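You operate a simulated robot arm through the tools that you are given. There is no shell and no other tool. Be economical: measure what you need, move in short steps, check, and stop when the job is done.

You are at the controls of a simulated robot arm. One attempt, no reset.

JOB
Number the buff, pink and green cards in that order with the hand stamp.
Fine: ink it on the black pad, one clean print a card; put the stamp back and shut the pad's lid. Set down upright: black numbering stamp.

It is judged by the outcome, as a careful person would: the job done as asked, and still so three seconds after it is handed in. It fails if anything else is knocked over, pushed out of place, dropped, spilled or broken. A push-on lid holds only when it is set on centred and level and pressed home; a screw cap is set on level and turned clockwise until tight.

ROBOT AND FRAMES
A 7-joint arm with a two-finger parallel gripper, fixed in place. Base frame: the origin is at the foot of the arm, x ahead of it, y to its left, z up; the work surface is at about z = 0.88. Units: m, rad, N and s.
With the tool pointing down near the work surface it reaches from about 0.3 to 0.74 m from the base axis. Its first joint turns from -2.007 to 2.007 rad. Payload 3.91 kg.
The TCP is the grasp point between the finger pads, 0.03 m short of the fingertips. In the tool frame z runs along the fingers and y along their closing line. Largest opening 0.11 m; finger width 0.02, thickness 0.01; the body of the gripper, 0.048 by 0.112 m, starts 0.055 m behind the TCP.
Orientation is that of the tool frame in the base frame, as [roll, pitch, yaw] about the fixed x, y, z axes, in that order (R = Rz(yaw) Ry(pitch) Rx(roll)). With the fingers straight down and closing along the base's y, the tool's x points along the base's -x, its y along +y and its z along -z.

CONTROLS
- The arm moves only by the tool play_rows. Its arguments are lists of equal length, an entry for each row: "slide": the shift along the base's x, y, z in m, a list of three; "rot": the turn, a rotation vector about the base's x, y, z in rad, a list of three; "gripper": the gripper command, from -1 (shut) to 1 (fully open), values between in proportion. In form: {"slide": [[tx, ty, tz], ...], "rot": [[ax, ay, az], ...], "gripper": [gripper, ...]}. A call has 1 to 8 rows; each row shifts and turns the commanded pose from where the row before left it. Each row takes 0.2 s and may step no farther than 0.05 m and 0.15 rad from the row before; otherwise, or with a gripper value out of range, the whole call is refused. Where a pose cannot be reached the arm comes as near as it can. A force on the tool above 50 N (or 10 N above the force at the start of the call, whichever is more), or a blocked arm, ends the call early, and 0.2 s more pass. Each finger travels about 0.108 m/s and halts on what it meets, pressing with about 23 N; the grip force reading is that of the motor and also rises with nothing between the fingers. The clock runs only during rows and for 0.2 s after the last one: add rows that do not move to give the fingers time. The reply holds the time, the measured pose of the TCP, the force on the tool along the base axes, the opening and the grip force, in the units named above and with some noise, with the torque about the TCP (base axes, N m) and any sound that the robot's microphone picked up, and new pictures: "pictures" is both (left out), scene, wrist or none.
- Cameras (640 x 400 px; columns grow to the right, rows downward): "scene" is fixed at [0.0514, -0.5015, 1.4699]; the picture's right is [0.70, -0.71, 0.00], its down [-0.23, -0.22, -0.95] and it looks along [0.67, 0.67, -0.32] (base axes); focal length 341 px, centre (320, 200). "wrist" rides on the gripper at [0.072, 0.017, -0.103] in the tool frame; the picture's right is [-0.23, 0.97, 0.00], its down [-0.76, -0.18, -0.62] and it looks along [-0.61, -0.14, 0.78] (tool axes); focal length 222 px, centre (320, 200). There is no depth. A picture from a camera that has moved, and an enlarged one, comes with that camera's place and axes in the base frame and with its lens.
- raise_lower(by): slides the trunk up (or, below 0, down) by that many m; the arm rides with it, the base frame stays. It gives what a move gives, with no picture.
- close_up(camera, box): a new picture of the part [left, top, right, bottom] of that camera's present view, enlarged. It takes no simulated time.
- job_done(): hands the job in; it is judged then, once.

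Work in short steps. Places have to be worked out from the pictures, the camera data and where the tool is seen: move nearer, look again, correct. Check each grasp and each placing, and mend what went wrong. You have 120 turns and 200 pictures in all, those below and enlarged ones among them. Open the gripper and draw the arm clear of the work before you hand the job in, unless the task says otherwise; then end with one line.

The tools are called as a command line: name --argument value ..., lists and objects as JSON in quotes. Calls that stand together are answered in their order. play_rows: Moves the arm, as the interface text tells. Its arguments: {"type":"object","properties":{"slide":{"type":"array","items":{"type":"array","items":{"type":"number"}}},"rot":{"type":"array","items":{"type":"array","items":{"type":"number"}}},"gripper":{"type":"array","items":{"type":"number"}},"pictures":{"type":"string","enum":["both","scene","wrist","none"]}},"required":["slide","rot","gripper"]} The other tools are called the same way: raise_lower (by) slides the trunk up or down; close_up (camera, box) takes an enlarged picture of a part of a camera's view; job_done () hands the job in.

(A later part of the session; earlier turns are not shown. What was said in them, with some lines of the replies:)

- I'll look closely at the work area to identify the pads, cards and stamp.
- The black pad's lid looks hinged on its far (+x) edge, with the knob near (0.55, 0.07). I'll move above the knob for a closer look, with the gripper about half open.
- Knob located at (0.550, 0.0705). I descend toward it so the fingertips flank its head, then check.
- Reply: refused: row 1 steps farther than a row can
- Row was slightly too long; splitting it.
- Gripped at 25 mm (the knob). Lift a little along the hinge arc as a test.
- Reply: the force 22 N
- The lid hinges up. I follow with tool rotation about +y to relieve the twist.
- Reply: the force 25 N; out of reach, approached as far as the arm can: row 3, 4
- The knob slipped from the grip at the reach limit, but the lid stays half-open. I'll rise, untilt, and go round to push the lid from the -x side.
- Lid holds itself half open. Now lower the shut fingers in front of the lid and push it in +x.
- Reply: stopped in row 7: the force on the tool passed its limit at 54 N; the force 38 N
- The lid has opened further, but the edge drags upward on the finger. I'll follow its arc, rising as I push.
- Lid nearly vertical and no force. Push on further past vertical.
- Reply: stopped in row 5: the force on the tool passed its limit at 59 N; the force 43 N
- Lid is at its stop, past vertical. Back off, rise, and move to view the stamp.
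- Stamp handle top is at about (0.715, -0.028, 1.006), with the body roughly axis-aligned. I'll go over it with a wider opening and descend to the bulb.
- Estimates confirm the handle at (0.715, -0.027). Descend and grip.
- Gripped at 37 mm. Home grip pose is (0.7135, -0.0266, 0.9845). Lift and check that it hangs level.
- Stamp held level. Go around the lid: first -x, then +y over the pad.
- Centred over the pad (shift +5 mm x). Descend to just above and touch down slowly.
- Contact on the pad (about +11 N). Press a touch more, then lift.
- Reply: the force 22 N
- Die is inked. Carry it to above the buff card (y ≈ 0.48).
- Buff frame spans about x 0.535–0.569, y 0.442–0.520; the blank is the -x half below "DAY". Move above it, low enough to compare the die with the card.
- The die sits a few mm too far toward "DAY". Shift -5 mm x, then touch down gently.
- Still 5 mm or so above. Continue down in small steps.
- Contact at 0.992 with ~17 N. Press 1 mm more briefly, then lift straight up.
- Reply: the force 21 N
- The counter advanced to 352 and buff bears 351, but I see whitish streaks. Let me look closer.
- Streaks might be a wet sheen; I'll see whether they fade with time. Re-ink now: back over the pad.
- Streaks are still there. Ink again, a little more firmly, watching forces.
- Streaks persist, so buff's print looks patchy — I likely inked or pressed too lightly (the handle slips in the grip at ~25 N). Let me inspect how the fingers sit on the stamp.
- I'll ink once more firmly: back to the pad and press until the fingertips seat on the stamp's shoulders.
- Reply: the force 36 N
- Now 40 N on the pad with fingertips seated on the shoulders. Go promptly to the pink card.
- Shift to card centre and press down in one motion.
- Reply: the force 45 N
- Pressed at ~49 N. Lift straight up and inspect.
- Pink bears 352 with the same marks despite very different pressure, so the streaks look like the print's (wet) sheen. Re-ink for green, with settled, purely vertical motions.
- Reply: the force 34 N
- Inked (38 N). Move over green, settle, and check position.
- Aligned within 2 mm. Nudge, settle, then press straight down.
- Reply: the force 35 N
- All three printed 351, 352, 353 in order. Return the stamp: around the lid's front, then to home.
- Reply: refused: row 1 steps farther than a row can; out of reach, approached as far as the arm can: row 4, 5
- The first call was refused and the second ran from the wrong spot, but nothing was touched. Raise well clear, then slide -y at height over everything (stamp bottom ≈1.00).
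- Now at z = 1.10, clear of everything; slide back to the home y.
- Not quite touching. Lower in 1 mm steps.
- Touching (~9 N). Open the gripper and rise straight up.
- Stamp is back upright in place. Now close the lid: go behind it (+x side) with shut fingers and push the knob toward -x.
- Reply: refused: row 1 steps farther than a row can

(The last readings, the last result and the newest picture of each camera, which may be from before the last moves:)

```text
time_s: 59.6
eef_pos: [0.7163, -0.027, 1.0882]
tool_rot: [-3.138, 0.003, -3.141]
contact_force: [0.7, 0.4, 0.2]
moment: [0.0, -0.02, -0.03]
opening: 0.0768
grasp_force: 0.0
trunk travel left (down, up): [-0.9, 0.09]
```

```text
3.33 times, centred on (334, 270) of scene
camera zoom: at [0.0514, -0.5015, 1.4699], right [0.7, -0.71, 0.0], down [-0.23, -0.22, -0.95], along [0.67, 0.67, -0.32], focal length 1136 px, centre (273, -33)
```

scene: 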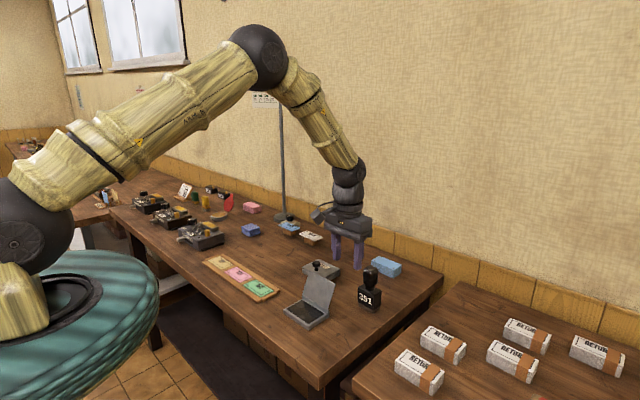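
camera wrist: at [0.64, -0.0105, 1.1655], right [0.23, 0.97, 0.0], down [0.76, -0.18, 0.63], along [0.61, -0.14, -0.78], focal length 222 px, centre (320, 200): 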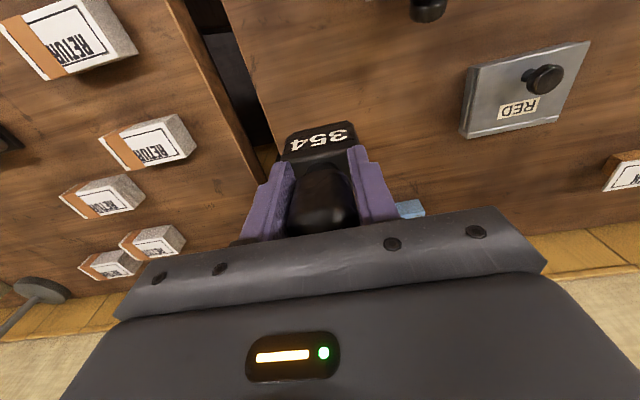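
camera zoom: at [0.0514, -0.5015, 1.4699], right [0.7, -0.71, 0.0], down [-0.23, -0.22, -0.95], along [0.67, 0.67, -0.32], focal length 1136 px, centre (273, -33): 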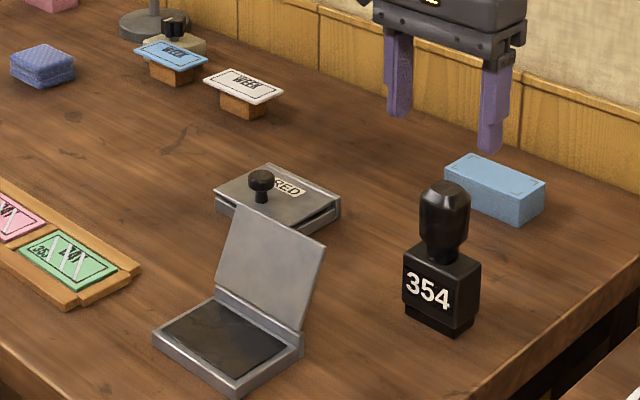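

Row too long again; correcting the step sizes.

play_rows --slide '[[0, 0.045, 0.01], [-0.01, 0.045, 0], [-0.006, 0.008, -0.04], [0, 0, -0.045], [0, 0, -0.04], [0, 0, -0.008], [0, 0, 0]]' --rot '[[0, 0, 0], [0, 0, 0], [0, 0, 0], [0, 0, 0], [0, 0, 0], [0, 0, 0], [0, 0, 0]]' --gripper '[-1, -1, -1, -1, -1, -1, -1]' --pictures "wrist"

close_up --camera "scene" --box '[260, 210, 408, 330]'

```text
time_s: 61.2
eef_pos: [0.7004, 0.0707, 0.9649]
tool_rot: [-3.14, 0.006, 3.139]
contact_force: [-0.3, -0.6, 0.4]
moment: [0.0, 0.0, 0.01]
opening: 0.0002
grasp_force: 22.7
trunk travel left (down, up): [-0.9, 0.09]
camera wrist: at [0.6269, 0.087, 1.069], right [0.23, 0.97, 0.0], down [0.76, -0.18, 0.63], along [0.61, -0.14, -0.78], focal length 222 px, centre (320, 200)
```

wrist: 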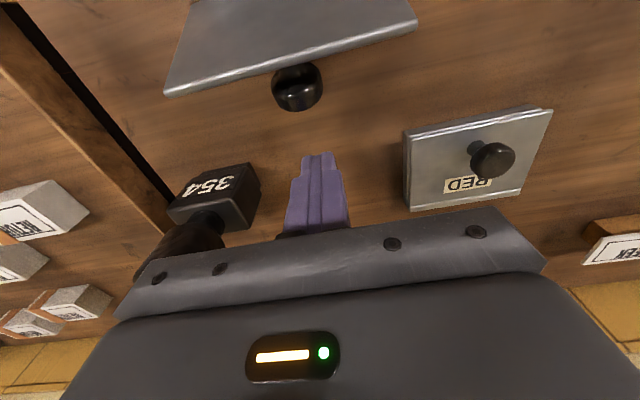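

```text
3.33 times, centred on (334, 270) of scene
camera zoom: at [0.0514, -0.5015, 1.4699], right [0.7, -0.71, 0.0], down [-0.23, -0.22, -0.95], along [0.67, 0.67, -0.32], focal length 1136 px, centre (273, -33)
```

zoom: 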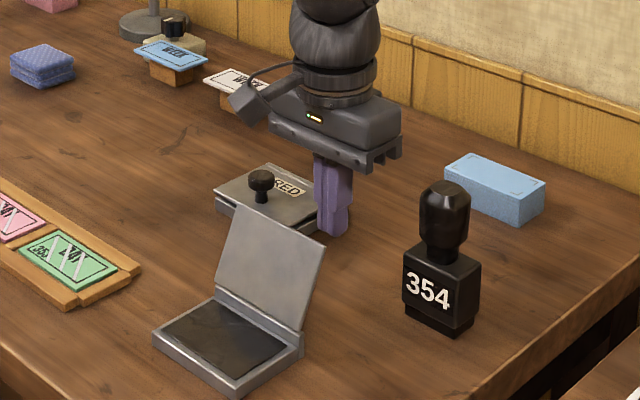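

play_rows --slide '[[-0.015, 0, 0], [-0.012, 0, 0], [-0.01, 0, 0.003], [-0.01, 0, 0.003], [-0.01, 0, 0.003], [-0.01, 0, 0.003], [0, 0, 0]]' --rot '[[0, 0, 0], [0, 0, 0], [0, 0, 0], [0, 0, 0], [0, 0, 0], [0, 0, 0], [0, 0, 0]]' --gripper '[-1, -1, -1, -1, -1, -1, -1]' --pictures "none"

close_up --camera "scene" --box '[260, 210, 408, 330]'

```text
time_s: 62.8
eef_pos: [0.632, 0.071, 0.9761]
tool_rot: [-3.141, 0.005, 3.142]
contact_force: [0.1, -0.1, -0.5]
moment: [-0.01, -0.02, 0.01]
opening: 0.0001
grasp_force: 23.3
trunk travel left (down, up): [-0.9, 0.09]
```

```text
3.33 times, centred on (334, 270) of scene
camera zoom: at [0.0514, -0.5015, 1.4699], right [0.7, -0.71, 0.0], down [-0.23, -0.22, -0.95], along [0.67, 0.67, -0.32], focal length 1136 px, centre (273, -33)
```

zoom: 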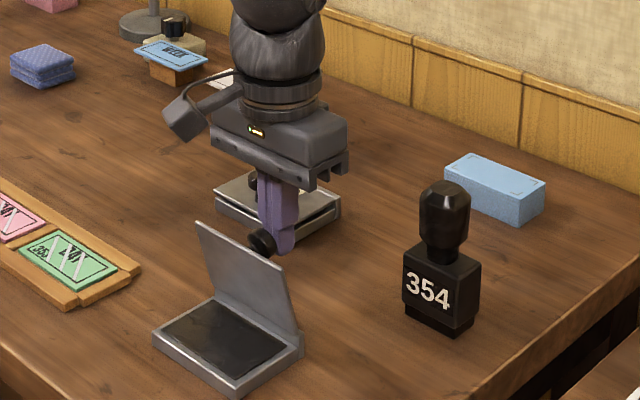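

Lid is closing under the push. Continue -x.

play_rows --slide '[[-0.012, 0, 0.002], [-0.012, 0, 0.002], [-0.012, 0, 0.0], [-0.01, 0, 0], [0, 0, 0]]' --rot '[[0, 0, 0], [0, 0, 0], [0, 0, 0], [0, 0, 0], [0, 0, 0]]' --gripper '[-1, -1, -1, -1, -1]' --pictures "none"

close_up --camera "scene" --box '[260, 210, 408, 330]'

```text
time_s: 64.0
eef_pos: [0.5879, 0.0722, 0.979]
tool_rot: [-3.139, 0.006, -3.141]
contact_force: [0.4, -0.4, -0.4]
moment: [0.02, 0.01, -0.02]
opening: 0.0001
grasp_force: 22.6
trunk travel left (down, up): [-0.9, 0.09]
```

```text
3.33 times, centred on (334, 270) of scene
camera zoom: at [0.0514, -0.5015, 1.4699], right [0.7, -0.71, 0.0], down [-0.23, -0.22, -0.95], along [0.67, 0.67, -0.32], focal length 1136 px, centre (273, -33)
```

zoom: 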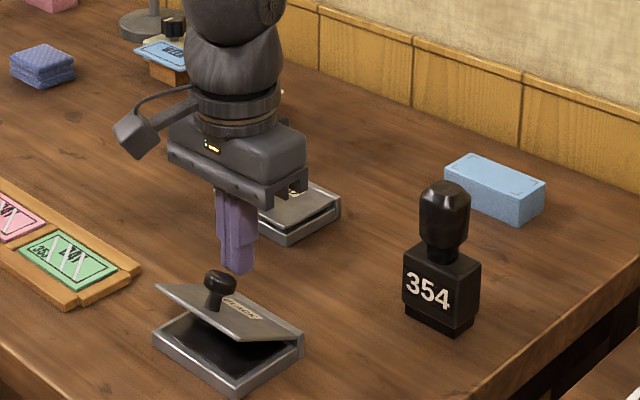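

Lid is nearly closed (~25°). Move above the knob and press down until it is home.

play_rows --slide '[[0, 0, 0.03], [-0.035, -0.001, 0.0], [0, 0, -0.02], [0, 0, -0.012], [0, 0, -0.008], [0, 0, -0.005], [0, 0, 0]]' --rot '[[0, 0, 0], [0, 0, 0], [0, 0, 0], [0, 0, 0], [0, 0, 0], [0, 0, 0], [0, 0, 0]]' --gripper '[-1, -1, -1, -1, -1, -1, -1]' --pictures "none"

close_up --camera "scene" --box '[260, 230, 372, 330]'

```text
time_s: 65.6
eef_pos: [0.5528, 0.07, 0.9663]
tool_rot: [-3.14, 0.005, 3.141]
contact_force: [0.1, -0.6, -0.4]
moment: [-0.01, 0.03, -0.01]
opening: 0.0
grasp_force: 22.3
trunk travel left (down, up): [-0.9, 0.09]
```

```text
4.00 times, centred on (316, 280) of scene
camera zoom: at [0.0514, -0.5015, 1.4699], right [0.7, -0.71, 0.0], down [-0.23, -0.22, -0.95], along [0.67, 0.67, -0.32], focal length 1364 px, centre (336, -120)
```

zoom: 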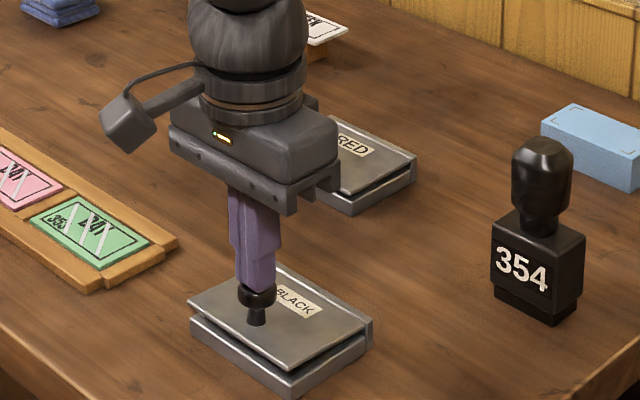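

Almost shut; press the last few mm.

play_rows --slide '[[-0.002, 0, -0.003], [0, 0, -0.003], [0, 0, -0.003], [0, 0, -0.002], [0, 0, 0]]' --rot '[[0, 0, 0], [0, 0, 0], [0, 0, 0], [0, 0, 0], [0, 0, 0]]' --gripper '[-1, -1, -1, -1, -1]' --pictures "none"

close_up --camera "scene" --box '[260, 230, 372, 330]'

```text
time_s: 66.6
eef_pos: [0.55, 0.0703, 0.9615]
tool_rot: [3.141, 0.012, -3.14]
contact_force: [-12.4, -1.3, 34.3]
moment: [-0.01, 0.29, -0.04]
opening: 0.0004
grasp_force: 23.0
trunk travel left (down, up): [-0.9, 0.09]
stopped in row 5: the force on the tool passed its limit at 54 N (the readings are from after the stop); the commanded pose is now the measured one
```

```text
4.00 times, centred on (316, 280) of scene
camera zoom: at [0.0514, -0.5015, 1.4699], right [0.7, -0.71, 0.0], down [-0.23, -0.22, -0.95], along [0.67, 0.67, -0.32], focal length 1364 px, centre (336, -120)
```

zoom: 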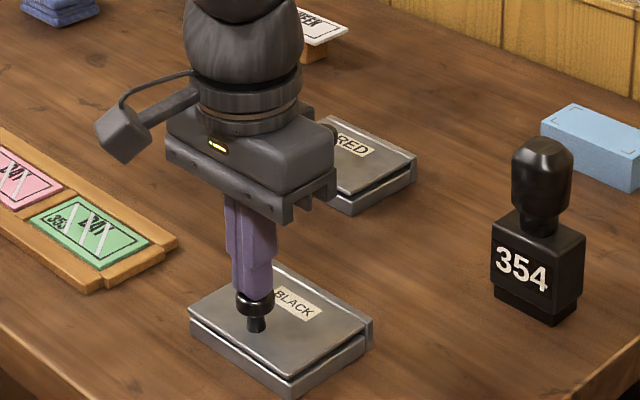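

Lid is fully shut (gap closed under 54 N). Lift away, open the gripper, and take a last look at everything.

play_rows --slide '[[0, 0, 0.03], [0, 0, 0.045], [0, 0, 0.045], [-0.03, 0, 0.035], [-0.03, 0, 0.03], [-0.03, 0, 0.03], [0, 0, 0], [0, 0, 0]]' --rot '[[0, 0, 0], [0, 0, 0], [0, 0, 0], [0, 0, 0], [0, 0, 0], [0, 0, 0], [0, 0, 0], [0, 0, 0]]' --gripper '[-1, -1, 1, 1, 1, 1, 1, 1]' --pictures "both"

close_up --camera "scene" --box '[190, 220, 410, 340]'

close_up --camera "scene" --box '[195, 245, 285, 305]'

```text
time_s: 68.4
eef_pos: [0.4625, 0.0728, 1.1703]
tool_rot: [-3.139, 0.01, -3.139]
contact_force: [0.6, -0.3, -0.5]
moment: [-0.03, -0.02, -0.02]
opening: 0.11
grasp_force: 0.0
trunk travel left (down, up): [-0.9, 0.09]
camera wrist: at [0.3889, 0.0891, 1.2742], right [0.23, 0.97, 0.0], down [0.75, -0.18, 0.63], along [0.62, -0.14, -0.78], focal length 222 px, centre (320, 200)
```

scene: 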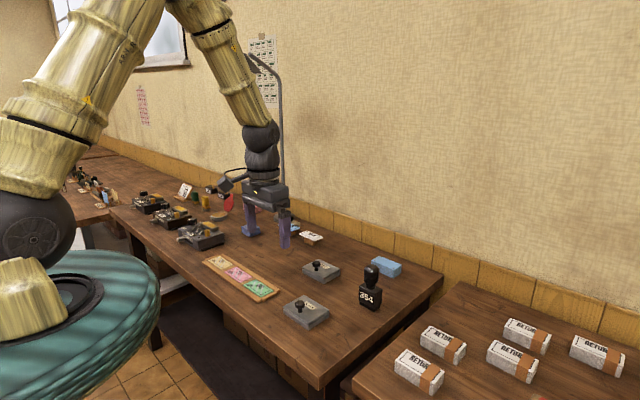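
wrist: 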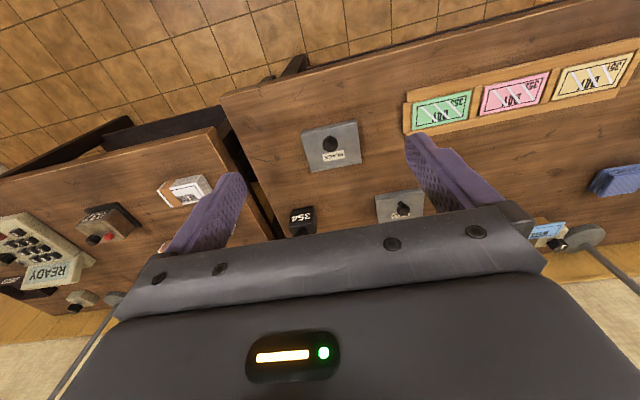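

```text
2.91 times, centred on (300, 280) of scene
camera zoom: at [0.0514, -0.5015, 1.4699], right [0.7, -0.71, 0.0], down [-0.23, -0.22, -0.95], along [0.67, 0.67, -0.32], focal length 992 px, centre (378, -33)
```

zoom: 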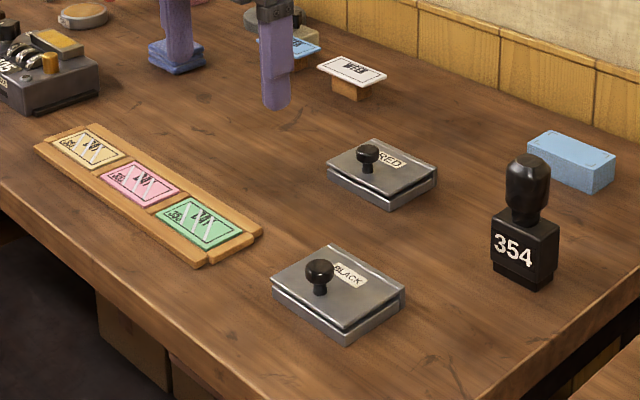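

```text
6.67 times, centred on (240, 275) of scene
camera zoom: at [0.0514, -0.5015, 1.4699], right [0.7, -0.71, 0.0], down [-0.23, -0.22, -0.95], along [0.67, 0.67, -0.32], focal length 2273 px, centre (853, -300)
```

zoom: 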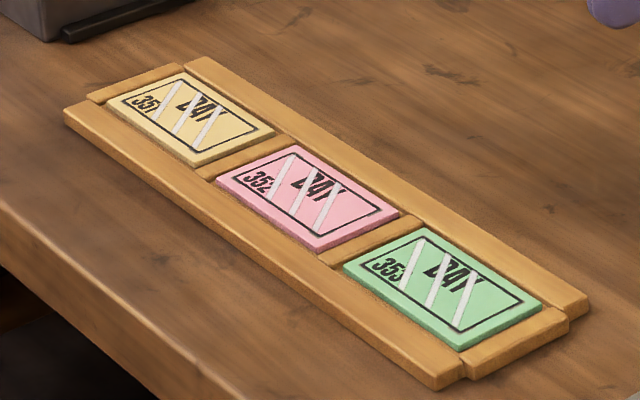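

Compare the black pad's lid with its original closed look.

close_up --camera "scene" --box '[270, 250, 398, 330]'

```text
5.00 times, centred on (334, 290) of scene
camera zoom: at [0.0514, -0.5015, 1.4699], right [0.7, -0.71, 0.0], down [-0.23, -0.22, -0.95], along [0.67, 0.67, -0.32], focal length 1705 px, centre (250, -250)
```

zoom: 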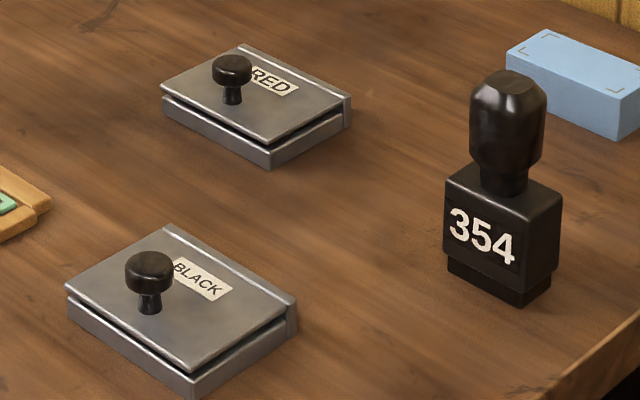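

The lid looks the same as when it started, and the stamp is upright within about 8 mm of its original spot. Nothing else has been disturbed, so I'm handing it in.

job_done

```text
The job is handed in.
```

The buff, pink and green cards are numbered 351, 352 and 353 in that order. All three prints show the same pale diagonal streaks, and I couldn't tell whether that is wet-ink sheen or a flaw. The stamp is back upright about 8 mm from its original spot, the black pad's lid is shut, and the arm is clear.
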